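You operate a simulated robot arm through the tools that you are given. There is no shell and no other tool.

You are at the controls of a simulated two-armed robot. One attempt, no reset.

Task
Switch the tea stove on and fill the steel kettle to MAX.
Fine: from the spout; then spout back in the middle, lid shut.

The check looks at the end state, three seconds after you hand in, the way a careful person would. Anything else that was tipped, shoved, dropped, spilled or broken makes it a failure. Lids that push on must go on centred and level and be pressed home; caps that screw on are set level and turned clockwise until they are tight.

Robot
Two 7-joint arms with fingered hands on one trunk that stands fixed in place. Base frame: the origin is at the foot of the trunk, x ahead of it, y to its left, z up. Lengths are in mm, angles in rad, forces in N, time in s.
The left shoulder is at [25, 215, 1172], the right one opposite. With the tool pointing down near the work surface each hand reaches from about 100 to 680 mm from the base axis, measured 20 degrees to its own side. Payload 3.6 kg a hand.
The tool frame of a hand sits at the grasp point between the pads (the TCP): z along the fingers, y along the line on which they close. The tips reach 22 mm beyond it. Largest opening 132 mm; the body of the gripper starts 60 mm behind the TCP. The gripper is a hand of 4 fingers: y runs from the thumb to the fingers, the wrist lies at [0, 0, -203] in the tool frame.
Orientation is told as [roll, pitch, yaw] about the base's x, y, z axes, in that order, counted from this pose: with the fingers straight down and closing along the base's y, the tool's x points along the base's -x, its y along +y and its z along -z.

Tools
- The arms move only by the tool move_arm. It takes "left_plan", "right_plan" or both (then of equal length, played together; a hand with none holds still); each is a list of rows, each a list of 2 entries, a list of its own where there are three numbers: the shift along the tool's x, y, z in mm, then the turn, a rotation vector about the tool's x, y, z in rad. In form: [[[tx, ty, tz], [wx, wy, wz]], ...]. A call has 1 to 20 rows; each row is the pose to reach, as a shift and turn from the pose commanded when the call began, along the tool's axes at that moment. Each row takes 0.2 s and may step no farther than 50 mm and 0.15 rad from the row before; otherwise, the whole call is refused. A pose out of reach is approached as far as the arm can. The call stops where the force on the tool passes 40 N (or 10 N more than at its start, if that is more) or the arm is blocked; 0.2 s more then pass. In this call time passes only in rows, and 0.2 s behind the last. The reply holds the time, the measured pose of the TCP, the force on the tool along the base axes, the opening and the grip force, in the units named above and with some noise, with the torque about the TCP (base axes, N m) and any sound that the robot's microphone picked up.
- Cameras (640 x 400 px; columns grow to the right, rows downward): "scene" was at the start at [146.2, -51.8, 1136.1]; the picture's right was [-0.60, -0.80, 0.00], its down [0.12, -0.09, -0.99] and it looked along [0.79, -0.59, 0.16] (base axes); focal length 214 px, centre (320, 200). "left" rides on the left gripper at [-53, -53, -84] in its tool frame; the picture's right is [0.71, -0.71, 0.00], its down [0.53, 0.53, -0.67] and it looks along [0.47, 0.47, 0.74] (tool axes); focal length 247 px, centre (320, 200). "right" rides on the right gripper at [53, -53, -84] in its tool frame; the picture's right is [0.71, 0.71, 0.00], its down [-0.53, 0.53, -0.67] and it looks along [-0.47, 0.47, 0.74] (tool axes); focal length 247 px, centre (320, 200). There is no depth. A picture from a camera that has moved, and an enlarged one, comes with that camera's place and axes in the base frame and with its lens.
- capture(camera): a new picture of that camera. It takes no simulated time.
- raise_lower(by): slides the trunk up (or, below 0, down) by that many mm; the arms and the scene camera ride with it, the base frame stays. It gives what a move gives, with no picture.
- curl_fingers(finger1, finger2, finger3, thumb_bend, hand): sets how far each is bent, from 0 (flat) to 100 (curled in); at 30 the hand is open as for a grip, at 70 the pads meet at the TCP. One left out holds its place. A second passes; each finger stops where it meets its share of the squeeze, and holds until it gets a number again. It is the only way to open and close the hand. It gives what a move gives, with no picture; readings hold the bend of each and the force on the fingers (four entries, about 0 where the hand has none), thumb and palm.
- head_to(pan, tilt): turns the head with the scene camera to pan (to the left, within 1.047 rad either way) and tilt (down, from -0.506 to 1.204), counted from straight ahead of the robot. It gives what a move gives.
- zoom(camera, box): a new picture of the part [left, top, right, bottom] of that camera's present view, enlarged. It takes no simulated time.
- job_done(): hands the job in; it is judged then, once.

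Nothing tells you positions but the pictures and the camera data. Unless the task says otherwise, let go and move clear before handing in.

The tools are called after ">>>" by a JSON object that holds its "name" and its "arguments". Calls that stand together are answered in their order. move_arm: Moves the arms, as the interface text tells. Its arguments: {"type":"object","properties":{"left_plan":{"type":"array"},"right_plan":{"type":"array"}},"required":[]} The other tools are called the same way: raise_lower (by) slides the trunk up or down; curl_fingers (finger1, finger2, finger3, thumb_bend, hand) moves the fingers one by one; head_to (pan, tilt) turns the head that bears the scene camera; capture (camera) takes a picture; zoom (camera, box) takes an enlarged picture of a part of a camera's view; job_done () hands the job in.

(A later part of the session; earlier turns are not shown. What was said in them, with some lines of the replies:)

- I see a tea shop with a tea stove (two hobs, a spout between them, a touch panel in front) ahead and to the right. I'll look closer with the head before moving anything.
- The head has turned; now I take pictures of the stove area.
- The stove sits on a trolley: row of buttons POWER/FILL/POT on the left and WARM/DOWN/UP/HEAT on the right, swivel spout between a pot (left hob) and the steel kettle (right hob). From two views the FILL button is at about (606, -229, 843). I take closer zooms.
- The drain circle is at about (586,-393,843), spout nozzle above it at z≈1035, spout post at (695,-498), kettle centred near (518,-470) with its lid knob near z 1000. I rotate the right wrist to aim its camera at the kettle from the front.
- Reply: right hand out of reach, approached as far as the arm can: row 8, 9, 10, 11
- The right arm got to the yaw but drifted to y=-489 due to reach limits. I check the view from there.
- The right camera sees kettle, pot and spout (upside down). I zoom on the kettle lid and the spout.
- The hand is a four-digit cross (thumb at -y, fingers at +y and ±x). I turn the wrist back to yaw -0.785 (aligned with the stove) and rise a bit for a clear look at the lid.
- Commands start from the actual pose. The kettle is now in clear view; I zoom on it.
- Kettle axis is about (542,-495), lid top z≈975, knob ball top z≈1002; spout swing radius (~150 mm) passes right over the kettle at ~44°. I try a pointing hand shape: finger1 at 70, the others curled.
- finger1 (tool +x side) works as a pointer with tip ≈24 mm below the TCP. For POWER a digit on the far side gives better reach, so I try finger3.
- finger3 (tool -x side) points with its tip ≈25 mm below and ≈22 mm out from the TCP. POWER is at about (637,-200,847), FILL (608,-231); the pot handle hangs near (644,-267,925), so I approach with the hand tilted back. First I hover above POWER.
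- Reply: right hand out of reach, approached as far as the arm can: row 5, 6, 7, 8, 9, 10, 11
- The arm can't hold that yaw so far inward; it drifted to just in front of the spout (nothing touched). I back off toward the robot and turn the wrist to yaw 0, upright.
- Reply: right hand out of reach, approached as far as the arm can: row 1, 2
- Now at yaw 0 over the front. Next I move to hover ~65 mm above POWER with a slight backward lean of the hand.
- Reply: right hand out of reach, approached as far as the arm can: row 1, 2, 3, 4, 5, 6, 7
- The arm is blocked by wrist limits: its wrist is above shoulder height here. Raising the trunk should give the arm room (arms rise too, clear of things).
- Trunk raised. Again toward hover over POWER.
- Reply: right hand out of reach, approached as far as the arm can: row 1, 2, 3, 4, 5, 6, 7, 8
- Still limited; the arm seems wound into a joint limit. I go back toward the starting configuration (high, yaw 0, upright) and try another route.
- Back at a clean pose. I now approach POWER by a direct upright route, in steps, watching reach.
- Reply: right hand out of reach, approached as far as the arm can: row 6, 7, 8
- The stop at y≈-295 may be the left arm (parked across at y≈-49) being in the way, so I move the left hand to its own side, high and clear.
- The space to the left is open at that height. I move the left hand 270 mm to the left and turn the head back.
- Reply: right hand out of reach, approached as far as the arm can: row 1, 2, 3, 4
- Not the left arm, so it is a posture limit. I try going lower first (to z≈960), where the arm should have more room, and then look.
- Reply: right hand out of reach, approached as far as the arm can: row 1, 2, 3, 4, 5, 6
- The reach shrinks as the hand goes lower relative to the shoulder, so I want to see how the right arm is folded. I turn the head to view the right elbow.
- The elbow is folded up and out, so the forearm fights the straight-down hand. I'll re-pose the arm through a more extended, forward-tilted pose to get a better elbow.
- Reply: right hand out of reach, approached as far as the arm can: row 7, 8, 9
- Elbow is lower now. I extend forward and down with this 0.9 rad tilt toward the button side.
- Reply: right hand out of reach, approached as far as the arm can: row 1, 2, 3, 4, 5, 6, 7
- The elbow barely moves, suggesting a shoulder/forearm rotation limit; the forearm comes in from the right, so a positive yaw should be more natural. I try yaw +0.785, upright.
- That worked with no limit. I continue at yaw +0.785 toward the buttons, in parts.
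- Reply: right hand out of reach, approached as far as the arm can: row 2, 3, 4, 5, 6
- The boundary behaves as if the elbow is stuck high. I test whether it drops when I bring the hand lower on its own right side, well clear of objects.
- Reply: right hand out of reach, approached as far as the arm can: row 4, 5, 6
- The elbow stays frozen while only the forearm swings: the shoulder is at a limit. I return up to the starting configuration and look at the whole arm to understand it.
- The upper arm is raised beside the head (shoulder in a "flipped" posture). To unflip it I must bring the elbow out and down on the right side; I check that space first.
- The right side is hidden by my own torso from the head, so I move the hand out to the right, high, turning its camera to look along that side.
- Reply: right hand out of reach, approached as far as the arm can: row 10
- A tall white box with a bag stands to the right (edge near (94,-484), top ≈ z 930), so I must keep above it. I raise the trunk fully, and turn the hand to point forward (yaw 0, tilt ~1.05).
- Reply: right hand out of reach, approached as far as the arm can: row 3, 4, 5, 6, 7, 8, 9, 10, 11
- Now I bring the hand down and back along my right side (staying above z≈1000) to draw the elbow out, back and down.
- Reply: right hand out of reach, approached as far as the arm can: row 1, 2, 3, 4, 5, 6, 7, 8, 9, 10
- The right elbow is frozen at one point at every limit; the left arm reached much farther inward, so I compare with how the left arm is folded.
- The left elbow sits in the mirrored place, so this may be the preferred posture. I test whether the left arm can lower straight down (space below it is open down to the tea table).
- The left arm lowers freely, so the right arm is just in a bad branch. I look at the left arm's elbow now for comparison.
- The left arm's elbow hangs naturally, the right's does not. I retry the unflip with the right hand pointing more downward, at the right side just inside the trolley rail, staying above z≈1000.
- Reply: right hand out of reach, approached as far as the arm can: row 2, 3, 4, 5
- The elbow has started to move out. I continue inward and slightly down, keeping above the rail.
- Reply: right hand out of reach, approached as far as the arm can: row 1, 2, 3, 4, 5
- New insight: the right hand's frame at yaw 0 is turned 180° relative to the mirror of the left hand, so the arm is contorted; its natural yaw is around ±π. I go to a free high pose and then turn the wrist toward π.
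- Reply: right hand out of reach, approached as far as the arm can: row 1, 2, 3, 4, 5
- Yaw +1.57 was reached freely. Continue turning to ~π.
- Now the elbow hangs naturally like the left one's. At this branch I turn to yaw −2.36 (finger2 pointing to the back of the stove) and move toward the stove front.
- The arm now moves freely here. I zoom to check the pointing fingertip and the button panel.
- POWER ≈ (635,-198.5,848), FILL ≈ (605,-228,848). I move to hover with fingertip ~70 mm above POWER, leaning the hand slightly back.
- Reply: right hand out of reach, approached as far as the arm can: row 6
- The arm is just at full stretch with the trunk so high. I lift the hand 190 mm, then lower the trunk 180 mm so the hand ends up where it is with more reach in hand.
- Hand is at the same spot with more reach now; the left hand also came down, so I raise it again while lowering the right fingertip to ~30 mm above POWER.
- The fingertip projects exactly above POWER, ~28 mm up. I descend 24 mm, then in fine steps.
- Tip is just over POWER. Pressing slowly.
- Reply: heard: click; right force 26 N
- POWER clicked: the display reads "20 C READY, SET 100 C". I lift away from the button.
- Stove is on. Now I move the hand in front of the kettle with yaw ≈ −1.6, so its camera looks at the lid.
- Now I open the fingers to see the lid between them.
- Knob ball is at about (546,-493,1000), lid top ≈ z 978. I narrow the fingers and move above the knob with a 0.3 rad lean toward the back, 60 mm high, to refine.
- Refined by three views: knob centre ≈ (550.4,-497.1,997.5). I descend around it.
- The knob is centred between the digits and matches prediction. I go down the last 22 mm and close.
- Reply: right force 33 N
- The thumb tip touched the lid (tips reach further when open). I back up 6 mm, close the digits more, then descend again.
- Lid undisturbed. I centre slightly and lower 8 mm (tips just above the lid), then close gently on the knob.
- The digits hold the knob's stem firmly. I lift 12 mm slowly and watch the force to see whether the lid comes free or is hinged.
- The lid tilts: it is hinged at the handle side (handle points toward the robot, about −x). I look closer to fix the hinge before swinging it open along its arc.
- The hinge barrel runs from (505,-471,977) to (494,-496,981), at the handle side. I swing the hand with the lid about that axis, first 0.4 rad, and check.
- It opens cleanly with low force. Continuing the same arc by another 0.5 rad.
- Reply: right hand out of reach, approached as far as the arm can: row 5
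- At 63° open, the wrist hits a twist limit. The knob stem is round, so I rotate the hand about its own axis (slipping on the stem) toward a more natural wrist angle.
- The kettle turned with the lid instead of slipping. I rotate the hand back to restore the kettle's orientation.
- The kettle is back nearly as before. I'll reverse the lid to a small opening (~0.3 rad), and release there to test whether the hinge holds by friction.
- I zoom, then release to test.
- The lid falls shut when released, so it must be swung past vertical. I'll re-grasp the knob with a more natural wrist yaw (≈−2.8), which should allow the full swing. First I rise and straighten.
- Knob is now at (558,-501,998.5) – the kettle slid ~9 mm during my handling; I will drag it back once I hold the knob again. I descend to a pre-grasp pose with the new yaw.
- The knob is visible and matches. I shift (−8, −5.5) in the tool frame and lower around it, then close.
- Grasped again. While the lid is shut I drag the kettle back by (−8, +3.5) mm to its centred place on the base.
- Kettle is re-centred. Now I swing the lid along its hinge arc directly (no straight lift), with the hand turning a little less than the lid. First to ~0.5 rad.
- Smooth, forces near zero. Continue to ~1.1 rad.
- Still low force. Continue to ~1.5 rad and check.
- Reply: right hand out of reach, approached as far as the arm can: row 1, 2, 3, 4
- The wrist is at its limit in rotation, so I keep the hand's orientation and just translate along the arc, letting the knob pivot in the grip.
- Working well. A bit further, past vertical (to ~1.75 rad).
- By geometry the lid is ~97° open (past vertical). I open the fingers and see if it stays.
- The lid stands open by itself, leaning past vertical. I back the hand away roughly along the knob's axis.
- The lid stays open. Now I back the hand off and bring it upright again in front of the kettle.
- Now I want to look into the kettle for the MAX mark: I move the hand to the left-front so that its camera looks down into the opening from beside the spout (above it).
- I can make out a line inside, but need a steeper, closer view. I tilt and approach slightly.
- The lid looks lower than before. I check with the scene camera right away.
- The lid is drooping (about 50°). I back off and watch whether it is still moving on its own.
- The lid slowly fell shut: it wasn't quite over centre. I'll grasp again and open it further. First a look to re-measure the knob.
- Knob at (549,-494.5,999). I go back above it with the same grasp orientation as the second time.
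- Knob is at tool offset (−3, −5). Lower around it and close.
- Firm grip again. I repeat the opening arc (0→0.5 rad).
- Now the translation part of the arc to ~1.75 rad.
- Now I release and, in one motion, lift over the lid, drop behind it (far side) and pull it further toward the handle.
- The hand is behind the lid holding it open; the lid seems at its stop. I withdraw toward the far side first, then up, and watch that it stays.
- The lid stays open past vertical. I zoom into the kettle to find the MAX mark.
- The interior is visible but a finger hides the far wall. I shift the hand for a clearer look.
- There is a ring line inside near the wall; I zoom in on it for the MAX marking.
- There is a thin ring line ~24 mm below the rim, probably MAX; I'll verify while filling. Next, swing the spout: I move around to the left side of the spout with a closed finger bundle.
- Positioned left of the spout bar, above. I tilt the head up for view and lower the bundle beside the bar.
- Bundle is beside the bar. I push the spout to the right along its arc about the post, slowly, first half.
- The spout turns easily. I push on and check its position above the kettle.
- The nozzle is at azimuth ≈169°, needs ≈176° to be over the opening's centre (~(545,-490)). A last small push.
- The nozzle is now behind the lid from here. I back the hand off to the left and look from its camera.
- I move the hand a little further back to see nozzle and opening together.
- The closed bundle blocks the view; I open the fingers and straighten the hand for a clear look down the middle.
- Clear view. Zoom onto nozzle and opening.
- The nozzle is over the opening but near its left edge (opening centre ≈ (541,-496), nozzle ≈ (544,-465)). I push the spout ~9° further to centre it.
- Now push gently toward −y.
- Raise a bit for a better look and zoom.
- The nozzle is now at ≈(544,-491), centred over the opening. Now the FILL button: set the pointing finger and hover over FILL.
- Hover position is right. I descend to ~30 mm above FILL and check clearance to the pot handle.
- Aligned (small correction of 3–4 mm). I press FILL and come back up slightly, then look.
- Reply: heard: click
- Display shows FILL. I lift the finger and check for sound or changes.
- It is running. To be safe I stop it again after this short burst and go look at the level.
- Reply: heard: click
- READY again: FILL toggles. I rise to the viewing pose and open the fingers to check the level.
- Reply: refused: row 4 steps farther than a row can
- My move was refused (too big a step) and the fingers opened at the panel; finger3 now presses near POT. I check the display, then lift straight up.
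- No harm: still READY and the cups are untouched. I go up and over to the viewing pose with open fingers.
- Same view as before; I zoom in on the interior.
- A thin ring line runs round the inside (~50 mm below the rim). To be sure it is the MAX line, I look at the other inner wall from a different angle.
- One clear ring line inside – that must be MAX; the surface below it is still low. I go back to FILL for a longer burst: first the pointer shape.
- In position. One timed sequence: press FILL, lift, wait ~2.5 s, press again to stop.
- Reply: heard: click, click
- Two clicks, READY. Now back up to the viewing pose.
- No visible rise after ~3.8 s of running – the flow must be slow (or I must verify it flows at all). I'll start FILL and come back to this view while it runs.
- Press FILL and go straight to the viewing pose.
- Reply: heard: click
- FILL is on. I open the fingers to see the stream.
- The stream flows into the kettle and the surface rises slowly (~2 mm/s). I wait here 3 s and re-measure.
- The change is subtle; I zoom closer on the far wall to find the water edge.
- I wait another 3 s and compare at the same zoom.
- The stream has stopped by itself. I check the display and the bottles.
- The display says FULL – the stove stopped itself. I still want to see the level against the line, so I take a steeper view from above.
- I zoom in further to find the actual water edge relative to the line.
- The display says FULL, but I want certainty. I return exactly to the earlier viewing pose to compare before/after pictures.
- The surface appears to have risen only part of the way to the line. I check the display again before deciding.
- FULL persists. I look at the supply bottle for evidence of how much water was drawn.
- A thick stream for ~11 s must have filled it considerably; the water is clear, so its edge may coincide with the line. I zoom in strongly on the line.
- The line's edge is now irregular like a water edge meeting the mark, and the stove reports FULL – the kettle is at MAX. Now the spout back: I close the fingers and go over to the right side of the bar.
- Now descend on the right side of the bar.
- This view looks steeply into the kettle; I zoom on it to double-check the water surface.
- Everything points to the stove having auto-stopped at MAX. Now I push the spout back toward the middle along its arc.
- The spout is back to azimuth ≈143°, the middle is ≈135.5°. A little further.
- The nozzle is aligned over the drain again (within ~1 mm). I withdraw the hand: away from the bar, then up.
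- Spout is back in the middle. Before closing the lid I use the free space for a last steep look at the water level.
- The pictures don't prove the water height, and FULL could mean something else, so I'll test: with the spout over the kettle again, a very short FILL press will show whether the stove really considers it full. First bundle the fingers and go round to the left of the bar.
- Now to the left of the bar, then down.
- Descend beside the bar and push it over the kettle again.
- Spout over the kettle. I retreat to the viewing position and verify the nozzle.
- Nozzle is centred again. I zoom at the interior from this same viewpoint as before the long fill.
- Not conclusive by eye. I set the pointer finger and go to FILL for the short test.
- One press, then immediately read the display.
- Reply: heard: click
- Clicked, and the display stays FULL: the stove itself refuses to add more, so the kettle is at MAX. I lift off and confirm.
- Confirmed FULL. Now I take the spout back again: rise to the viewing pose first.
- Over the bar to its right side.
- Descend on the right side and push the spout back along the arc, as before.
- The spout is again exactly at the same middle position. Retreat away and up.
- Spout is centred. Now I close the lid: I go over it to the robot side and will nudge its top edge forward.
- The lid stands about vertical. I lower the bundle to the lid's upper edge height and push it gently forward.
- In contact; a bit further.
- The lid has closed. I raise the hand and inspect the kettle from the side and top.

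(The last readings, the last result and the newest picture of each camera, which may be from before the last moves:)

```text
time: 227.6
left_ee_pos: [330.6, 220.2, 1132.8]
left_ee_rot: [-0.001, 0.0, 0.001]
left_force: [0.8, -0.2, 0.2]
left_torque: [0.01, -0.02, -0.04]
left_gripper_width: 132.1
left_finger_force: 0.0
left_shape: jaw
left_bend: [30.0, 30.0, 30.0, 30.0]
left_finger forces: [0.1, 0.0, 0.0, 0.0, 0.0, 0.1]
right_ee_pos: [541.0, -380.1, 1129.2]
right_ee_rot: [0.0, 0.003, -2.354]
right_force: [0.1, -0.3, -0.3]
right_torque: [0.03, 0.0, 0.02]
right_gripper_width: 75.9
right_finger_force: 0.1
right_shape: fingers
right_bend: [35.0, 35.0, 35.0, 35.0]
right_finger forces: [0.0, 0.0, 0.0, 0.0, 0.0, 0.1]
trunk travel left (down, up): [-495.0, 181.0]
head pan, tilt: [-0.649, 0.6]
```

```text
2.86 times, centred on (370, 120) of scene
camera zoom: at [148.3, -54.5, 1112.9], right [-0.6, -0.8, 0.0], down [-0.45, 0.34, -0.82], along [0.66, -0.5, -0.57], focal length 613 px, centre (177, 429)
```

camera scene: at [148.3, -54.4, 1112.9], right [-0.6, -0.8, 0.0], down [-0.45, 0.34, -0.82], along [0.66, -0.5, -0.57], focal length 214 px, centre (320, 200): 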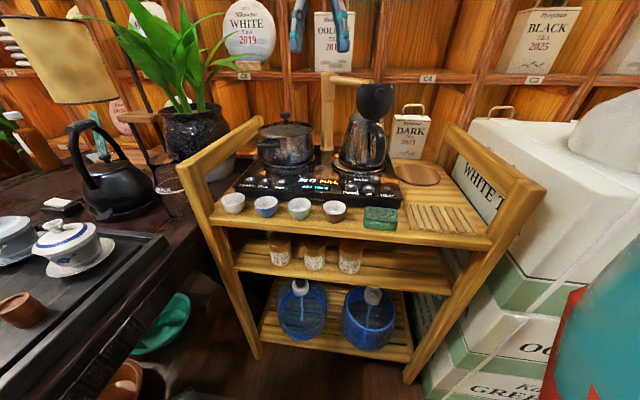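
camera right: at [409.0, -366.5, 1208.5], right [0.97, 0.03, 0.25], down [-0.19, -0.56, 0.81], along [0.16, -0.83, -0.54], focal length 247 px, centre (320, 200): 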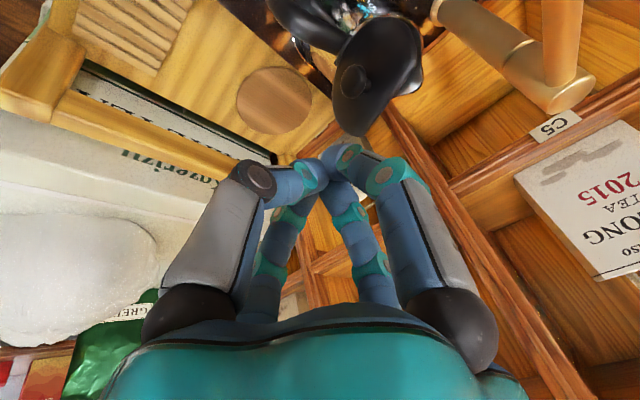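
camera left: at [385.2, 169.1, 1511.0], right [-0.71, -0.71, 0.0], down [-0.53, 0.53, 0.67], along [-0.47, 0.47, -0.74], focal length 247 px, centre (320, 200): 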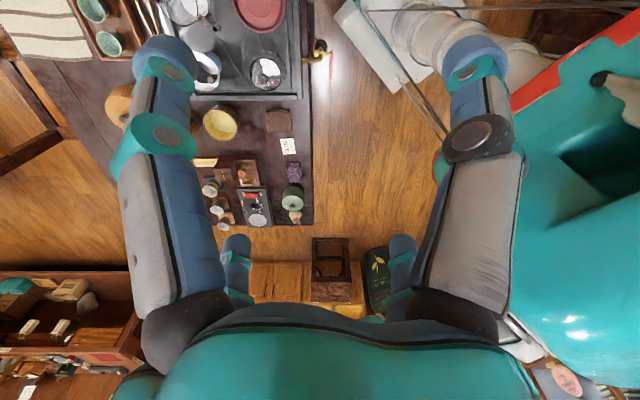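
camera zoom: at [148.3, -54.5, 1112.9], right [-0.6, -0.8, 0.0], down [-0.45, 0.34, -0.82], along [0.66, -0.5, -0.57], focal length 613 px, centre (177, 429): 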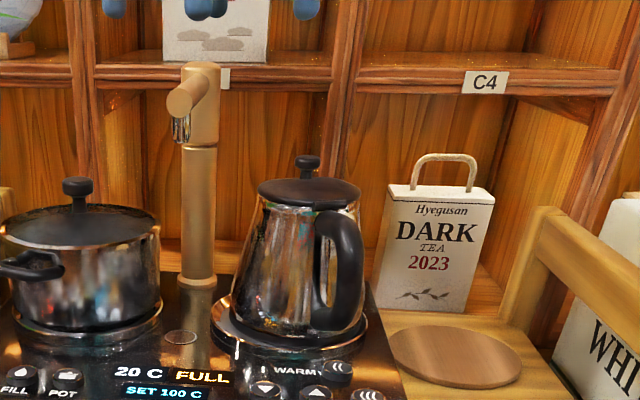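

The lid is shut and the spout centred. I check closely that the kettle sits flat on its base and the lid is fully down.

>>> {"name": "zoom", "arguments": {"camera": "scene", "box": [335, 95, 415, 185]}}

>>> {"name": "zoom", "arguments": {"camera": "right", "box": [265, 80, 375, 220]}}

```text
4.44 times, centred on (375, 140) of scene
camera zoom: at [148.3, -54.5, 1112.9], right [-0.6, -0.8, 0.0], down [-0.45, 0.34, -0.82], along [0.66, -0.5, -0.57], focal length 953 px, centre (76, 467)
```

zoom: 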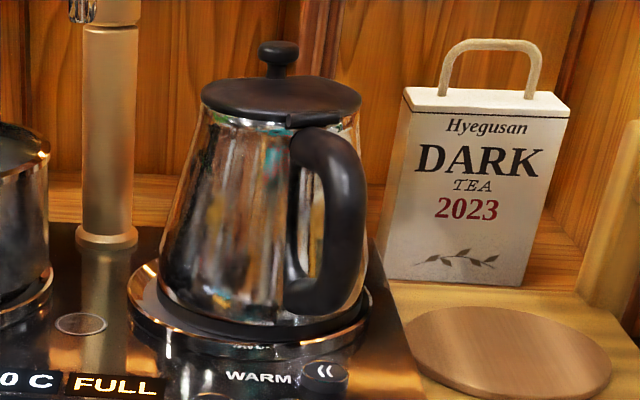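

```text
2.86 times, centred on (320, 150) of right
camera zoom: at [540.7, -303.8, 1214.6], right [1.0, 0.0, 0.0], down [0.0, -0.75, 0.67], along [0.0, -0.67, -0.75], focal length 706 px, centre (320, 343)
```

zoom: 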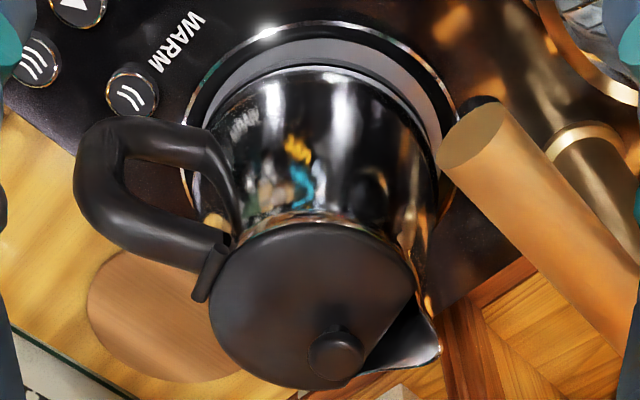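

The kettle sits flat but ~7 mm off-centre to the right on its base. I'll re-centre it the way that worked before: grip the knob (lid shut) and drag it (+5,+5.5) mm. First set the fingers and go above the knob.

>>> {"name": "curl_fingers", "arguments": {"hand": "right", "finger1": 54, "finger2": 54, "finger3": 54, "thumb_bend": 54}}

>>> {"name": "move_arm", "arguments": {"right_plan": [[[-21, 21, 0], [0, 0, 0.106]], [[-42, 42, 8], [0, 0, 0.212]], [[-63, 63, 20], [0, 0, 0.317]], [[-83.6, 84.7, 32], [0, 0, 0.423]]]}}

>>> {"name": "move_arm", "arguments": {"right_plan": [[[0, 0, 20], [-0.09, 0.107, 0]], [[0, 0, 46], [-0.181, 0.214, 0]]]}}

>>> {"name": "zoom", "arguments": {"camera": "right", "box": [200, 50, 440, 230]}}

```text
time: 228.6
left_ee_pos: [329.6, 221.1, 1131.7]
left_ee_rot: [-0.002, 0.001, 0.0]
left_force: [0.1, 0.7, -0.2]
left_torque: [0.0, 0.01, -0.01]
left_gripper_width: 131.8
left_finger_force: 0.0
left_shape: jaw
left_bend: [30.0, 30.0, 30.0, 30.0]
left_finger forces: [0.1, 0.1, 0.1, 0.0, 0.1, 0.0]
right_ee_pos: [541.4, -380.0, 1128.5]
right_ee_rot: [0.0, 0.004, -2.354]
right_force: [-0.1, -0.1, 0.3]
right_torque: [0.0, -0.04, 0.0]
right_gripper_width: 31.3
right_finger_force: 0.1
right_shape: fingers
right_bend: [54.0, 54.0, 54.0, 54.0]
right_finger forces: [0.1, 0.0, 0.1, 0.1, 0.0, 0.0]
trunk travel left (down, up): [-495.0, 181.0]
head pan, tilt: [-0.649, 0.6]
```

```text
time: 229.6
left_ee_pos: [331.0, 220.1, 1133.0]
left_ee_rot: [0.0, -0.001, -0.001]
left_force: [0.0, 0.2, -0.3]
left_torque: [-0.01, 0.02, -0.01]
left_gripper_width: 132.1
left_finger_force: 0.1
left_shape: jaw
left_bend: [30.0, 30.0, 30.0, 30.0]
left_finger forces: [0.1, 0.1, 0.0, 0.1, 0.0, 0.0]
right_ee_pos: [544.0, -500.5, 1095.5]
right_ee_rot: [0.0, 0.005, -2.779]
right_force: [0.1, -0.1, 0.2]
right_torque: [0.02, 0.01, -0.01]
right_gripper_width: 31.4
right_finger_force: 0.2
right_shape: fingers
right_bend: [54.0, 54.0, 54.0, 54.0]
right_finger forces: [0.0, 0.1, 0.0, 0.0, 0.0, 0.1]
trunk travel left (down, up): [-495.0, 181.0]
head pan, tilt: [-0.649, 0.6]
```

```text
time: 230.2
left_ee_pos: [331.0, 221.1, 1133.5]
left_ee_rot: [0.0, -0.001, 0.002]
left_force: [-0.2, -0.5, 0.0]
left_torque: [0.03, -0.02, 0.0]
left_gripper_width: 131.7
left_finger_force: 0.1
left_shape: jaw
left_bend: [30.0, 30.0, 30.0, 30.0]
left_finger forces: [0.1, 0.0, 0.1, 0.1, 0.1, 0.0]
right_ee_pos: [542.5, -501.4, 1049.1]
right_ee_rot: [0.183, 0.218, -2.759]
right_force: [0.2, -0.4, 0.6]
right_torque: [-0.04, 0.01, 0.03]
right_gripper_width: 31.4
right_finger_force: 0.1
right_shape: fingers
right_bend: [54.0, 54.0, 54.0, 54.0]
right_finger forces: [0.0, 0.0, 0.0, 0.1, 0.0, 0.0]
trunk travel left (down, up): [-495.0, 181.0]
head pan, tilt: [-0.649, 0.6]
```

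```text
2.22 times, centred on (320, 140) of right
camera zoom: at [551.8, -422.1, 1133.3], right [0.87, -0.4, 0.28], down [-0.48, -0.62, 0.62], along [-0.07, -0.68, -0.73], focal length 549 px, centre (320, 333)
```

zoom: 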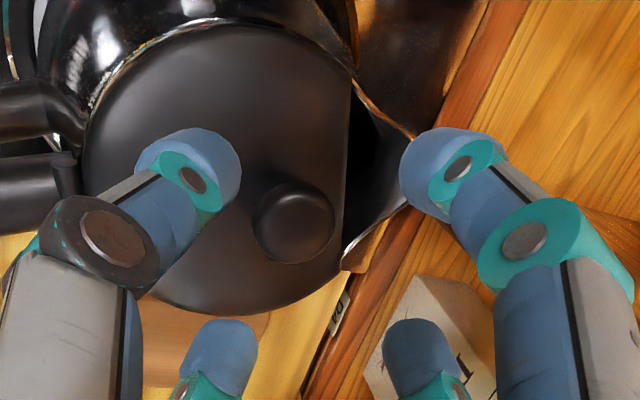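

Knob located (tool offset (−7.4,−2.7)). I lower around it and close.

>>> {"name": "move_arm", "arguments": {"right_plan": [[[-7.4, -2.7, 8], [0, 0, 0]], [[-7.4, -2.7, 18], [0, 0, 0]], [[-7.4, -2.7, 27], [0, 0, 0]], [[-7.4, -2.7, 32.5], [0, 0, 0]]]}}

>>> {"name": "curl_fingers", "arguments": {"hand": "right", "finger1": 70, "finger2": 70, "finger3": 70, "thumb_bend": 70}}

>>> {"name": "zoom", "arguments": {"camera": "scene", "box": [330, 60, 420, 190]}}

```text
time: 231.2
left_ee_pos: [331.0, 222.2, 1133.2]
left_ee_rot: [0.0, 0.001, 0.0]
left_force: [-0.7, 0.3, 0.1]
left_torque: [-0.01, -0.02, -0.01]
left_gripper_width: 132.1
left_finger_force: 0.0
left_shape: jaw
left_bend: [30.0, 30.0, 30.0, 30.0]
left_finger forces: [0.0, 0.1, 0.1, 0.0, 0.1, 0.0]
right_ee_pos: [544.4, -501.8, 1016.5]
right_ee_rot: [0.183, 0.216, -2.757]
right_force: [-0.8, -0.1, 0.6]
right_torque: [-0.03, 0.02, -0.03]
right_gripper_width: 31.4
right_finger_force: 0.0
right_shape: fingers
right_bend: [54.0, 54.0, 54.0, 54.0]
right_finger forces: [0.0, 0.1, 0.5, 0.0, 0.0, 0.0]
trunk travel left (down, up): [-495.0, 181.0]
head pan, tilt: [-0.649, 0.6]
```

```text
time: 232.2
left_ee_pos: [330.4, 220.2, 1132.0]
left_ee_rot: [-0.001, -0.001, -0.001]
left_force: [0.4, 0.4, 0.0]
left_torque: [0.01, 0.0, 0.01]
left_gripper_width: 131.8
left_finger_force: 0.0
left_shape: jaw
left_bend: [30.0, 30.0, 30.0, 30.0]
left_finger forces: [0.0, 0.0, 0.0, 0.1, 0.0, 0.0]
right_ee_pos: [543.1, -501.3, 1017.6]
right_ee_rot: [0.182, 0.218, -2.758]
right_force: [-0.9, -0.2, 0.3]
right_torque: [0.01, 0.03, -0.01]
right_gripper_width: 4.1
right_finger_force: 8.9
right_shape: fingers
right_bend: [65.0, 63.0, 63.0, 66.0]
right_finger forces: [3.0, 4.8, 5.1, 0.0, 4.4, 0.0]
trunk travel left (down, up): [-495.0, 181.0]
head pan, tilt: [-0.649, 0.6]
```

```text
3.08 times, centred on (375, 125) of scene
camera zoom: at [148.1, -54.6, 1112.9], right [-0.6, -0.8, 0.0], down [-0.45, 0.34, -0.82], along [0.66, -0.5, -0.57], focal length 660 px, centre (151, 431)
```

zoom: 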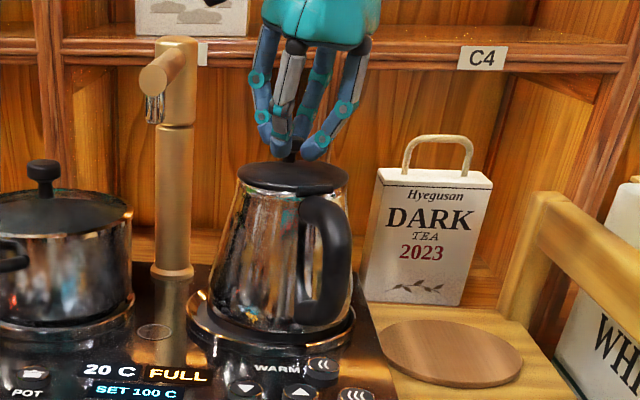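

Firm grip. Target is TCP (546.2,-496.2) where the kettle was centred before: drag (+3.1,+5.1) slowly.

>>> {"name": "move_arm", "arguments": {"right_plan": [[[0.9, -0.7, 0.1], [0, 0, 0]], [[1.9, -1.5, 0.15], [0, 0, 0]], [[2.8, -2.2, 0.2], [0, 0, 0]], [[3.8, -2.9, 0.3], [0, 0, 0]], [[4.7, -3.7, 0.4], [0, 0, 0]]]}}

>>> {"name": "zoom", "arguments": {"camera": "scene", "box": [330, 60, 420, 190]}}

```text
time: 233.4
left_ee_pos: [331.3, 220.7, 1132.6]
left_ee_rot: [-0.001, -0.001, 0.003]
left_force: [-0.4, -0.1, 0.4]
left_torque: [0.02, -0.03, -0.02]
left_gripper_width: 132.0
left_finger_force: 0.0
left_shape: jaw
left_bend: [30.0, 30.0, 30.0, 30.0]
left_finger forces: [0.0, 0.1, 0.0, 0.0, 0.0, 0.0]
right_ee_pos: [546.7, -497.5, 1017.3]
right_ee_rot: [0.185, 0.216, -2.758]
right_force: [-0.4, -4.7, -0.7]
right_torque: [-0.1, -0.03, 0.02]
right_gripper_width: 3.1
right_finger_force: 8.5
right_shape: fingers
right_bend: [66.0, 63.0, 63.0, 67.0]
right_finger forces: [2.9, 6.2, 4.3, 0.0, 3.3, 0.0]
trunk travel left (down, up): [-495.0, 181.0]
head pan, tilt: [-0.649, 0.6]
```

```text
3.08 times, centred on (375, 125) of scene
camera zoom: at [148.2, -54.9, 1112.9], right [-0.6, -0.8, 0.0], down [-0.45, 0.34, -0.82], along [0.66, -0.5, -0.57], focal length 660 px, centre (151, 431)
```

zoom: 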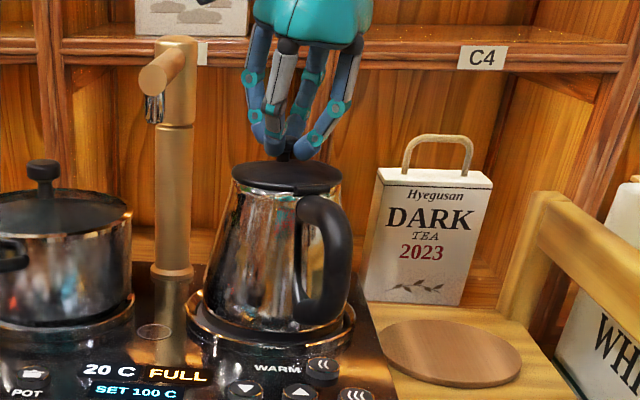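

Kettle is re-centred on its base (and the drag force is higher than when empty – there is water in it). I release and rise.

>>> {"name": "curl_fingers", "arguments": {"hand": "right", "finger1": 54, "finger2": 54, "finger3": 54, "thumb_bend": 54}}

>>> {"name": "move_arm", "arguments": {"right_plan": [[[0, 0, -12], [0, 0, 0]], [[0, 0, -30], [0, 0, 0]], [[0, 0, -60], [0, 0, 0]], [[0, 0, -100], [0, 0, 0]]]}}

>>> {"name": "zoom", "arguments": {"camera": "scene", "box": [220, 50, 420, 210]}}

>>> {"name": "zoom", "arguments": {"camera": "scene", "box": [335, 85, 405, 185]}}

```text
time: 234.4
left_ee_pos: [329.9, 220.8, 1133.2]
left_ee_rot: [0.0, 0.0, -0.001]
left_force: [-0.3, -0.3, -0.2]
left_torque: [0.0, -0.01, 0.0]
left_gripper_width: 131.9
left_finger_force: 0.0
left_shape: jaw
left_bend: [30.0, 30.0, 30.0, 30.0]
left_finger forces: [0.1, 0.1, 0.1, 0.0, 0.0, 0.0]
right_ee_pos: [547.7, -497.6, 1017.5]
right_ee_rot: [0.184, 0.217, -2.758]
right_force: [-0.3, -0.6, -0.2]
right_torque: [0.01, 0.02, 0.0]
right_gripper_width: 30.9
right_finger_force: 0.1
right_shape: fingers
right_bend: [54.0, 54.0, 54.0, 54.0]
right_finger forces: [0.1, 0.1, 0.0, 0.1, 0.1, 0.1]
trunk travel left (down, up): [-495.0, 181.0]
head pan, tilt: [-0.649, 0.6]
```

```text
time: 235.4
left_ee_pos: [330.1, 221.1, 1133.4]
left_ee_rot: [0.0, -0.002, -0.001]
left_force: [-0.4, 0.1, -0.4]
left_torque: [-0.03, 0.0, 0.0]
left_gripper_width: 132.0
left_finger_force: 0.1
left_shape: jaw
left_bend: [30.0, 30.0, 30.0, 30.0]
left_finger forces: [0.0, 0.0, 0.0, 0.0, 0.0, 0.0]
right_ee_pos: [519.3, -488.4, 1113.9]
right_ee_rot: [0.182, 0.217, -2.755]
right_force: [-0.3, 0.2, -0.2]
right_torque: [0.0, 0.02, 0.01]
right_gripper_width: 30.9
right_finger_force: 0.1
right_shape: fingers
right_bend: [54.0, 54.0, 54.0, 54.0]
right_finger forces: [0.1, 0.0, 0.1, 0.1, 0.0, 0.0]
trunk travel left (down, up): [-495.0, 181.0]
head pan, tilt: [-0.649, 0.6]
```

```text
2.50 times, centred on (320, 130) of scene
camera zoom: at [147.7, -54.1, 1113.0], right [-0.6, -0.8, 0.0], down [-0.45, 0.34, -0.82], along [0.66, -0.5, -0.57], focal length 536 px, centre (320, 375)
```

zoom: 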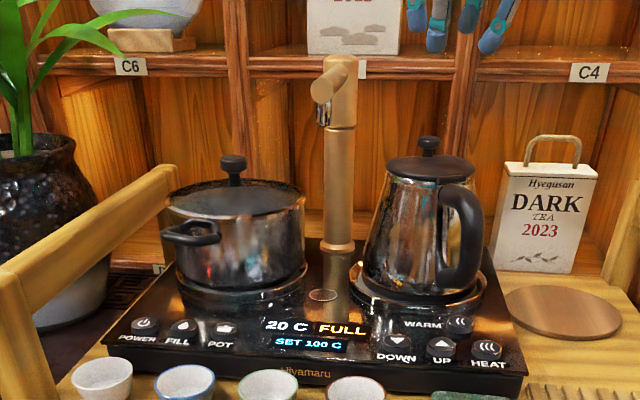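

```text
4.00 times, centred on (370, 135) of scene
camera zoom: at [147.7, -54.1, 1113.0], right [-0.6, -0.8, 0.0], down [-0.45, 0.34, -0.82], along [0.66, -0.5, -0.57], focal length 858 px, centre (120, 460)
```

zoom: 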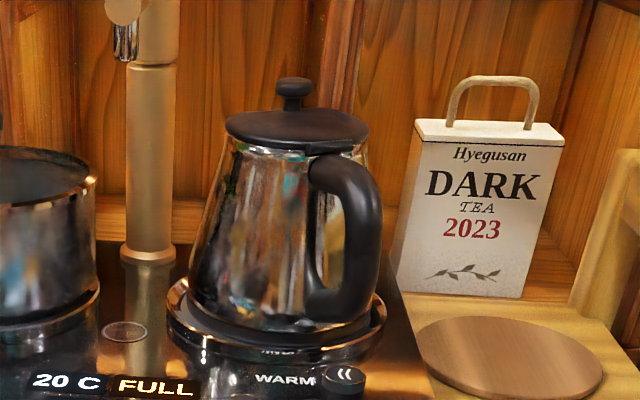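

Lid shut, stove on, FULL, spout in the middle, kettle centred. I move the hand clear and take a last overall look.

>>> {"name": "move_arm", "arguments": {"right_plan": [[[-30, 5, -20], [0, 0, 0]], [[-65, 8, -45], [0, 0, 0]], [[-100, 8, -65], [0, 0, 0]]]}}

>>> {"name": "capture", "arguments": {"camera": "scene"}}

>>> {"name": "zoom", "arguments": {"camera": "scene", "box": [180, 40, 480, 240]}}

```text
time: 236.2
left_ee_pos: [328.3, 221.4, 1133.4]
left_ee_rot: [0.001, -0.002, 0.002]
left_force: [-0.9, -0.2, 0.1]
left_torque: [0.01, -0.03, -0.01]
left_gripper_width: 131.9
left_finger_force: 0.1
left_shape: jaw
left_bend: [30.0, 30.0, 30.0, 30.0]
left_finger forces: [0.0, 0.0, 0.1, 0.0, 0.0, 0.0]
right_ee_pos: [413.0, -526.2, 1156.5]
right_ee_rot: [0.183, 0.219, -2.757]
right_force: [0.0, 0.1, -0.2]
right_torque: [-0.02, -0.01, -0.01]
right_gripper_width: 30.7
right_finger_force: 0.1
right_shape: fingers
right_bend: [54.0, 54.0, 54.0, 54.0]
right_finger forces: [0.0, 0.0, 0.0, 0.0, 0.1, 0.1]
trunk travel left (down, up): [-495.0, 181.0]
head pan, tilt: [-0.649, 0.6]
```

```text
taken
camera scene: at [146.5, -54.2, 1113.2], right [-0.6, -0.8, 0.0], down [-0.45, 0.34, -0.83], along [0.66, -0.5, -0.56], focal length 214 px, centre (320, 200)
```

scene: 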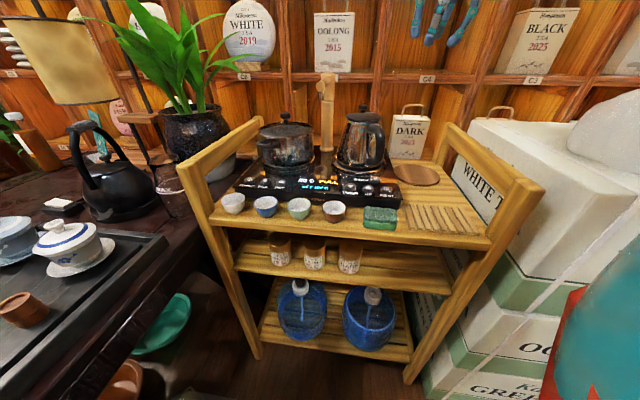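

```text
2.00 times, centred on (330, 140) of scene
camera zoom: at [146.5, -54.2, 1113.2], right [-0.6, -0.8, 0.0], down [-0.45, 0.34, -0.83], along [0.66, -0.5, -0.56], focal length 429 px, centre (300, 320)
```

zoom: 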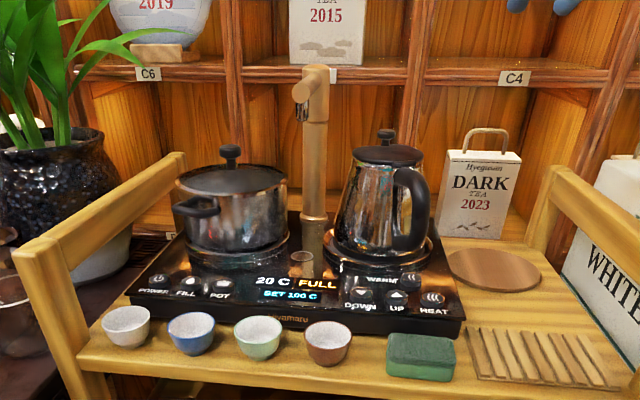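

The stove is on and shows FULL. The spout is in the middle, the kettle is shut and centred on its base, and nothing else looks moved. The hand is clear, so I hand the job in.

>>> {"name": "job_done", "arguments": {}}

```text
The job is handed in.
```

The job is handed in. The tea stove is on, the steel kettle is filled, the spout is back in the middle and the lid is shut.

- **Fill level:** The stove stopped by itself and its display read FULL. A further press of FILL, with the spout still over the kettle, was refused. I could not see the water surface clearly against the ring line inside the kettle. That the level is at MAX rests on the stove's FULL reading and on my taking that unlabelled line as the MAX mark.
- **Kettle position:** The kettle slid several millimetres on its base while I opened and closed the hinged lid. I dragged it back, and it now looks centred to within a few millimetres.
- **Other things:** Once, by mistake, I opened the fingers while they were at the panel, and one pressed hard beside the POT button. The display did not change. In the last overall picture the cups, the pot and everything else look undisturbed.
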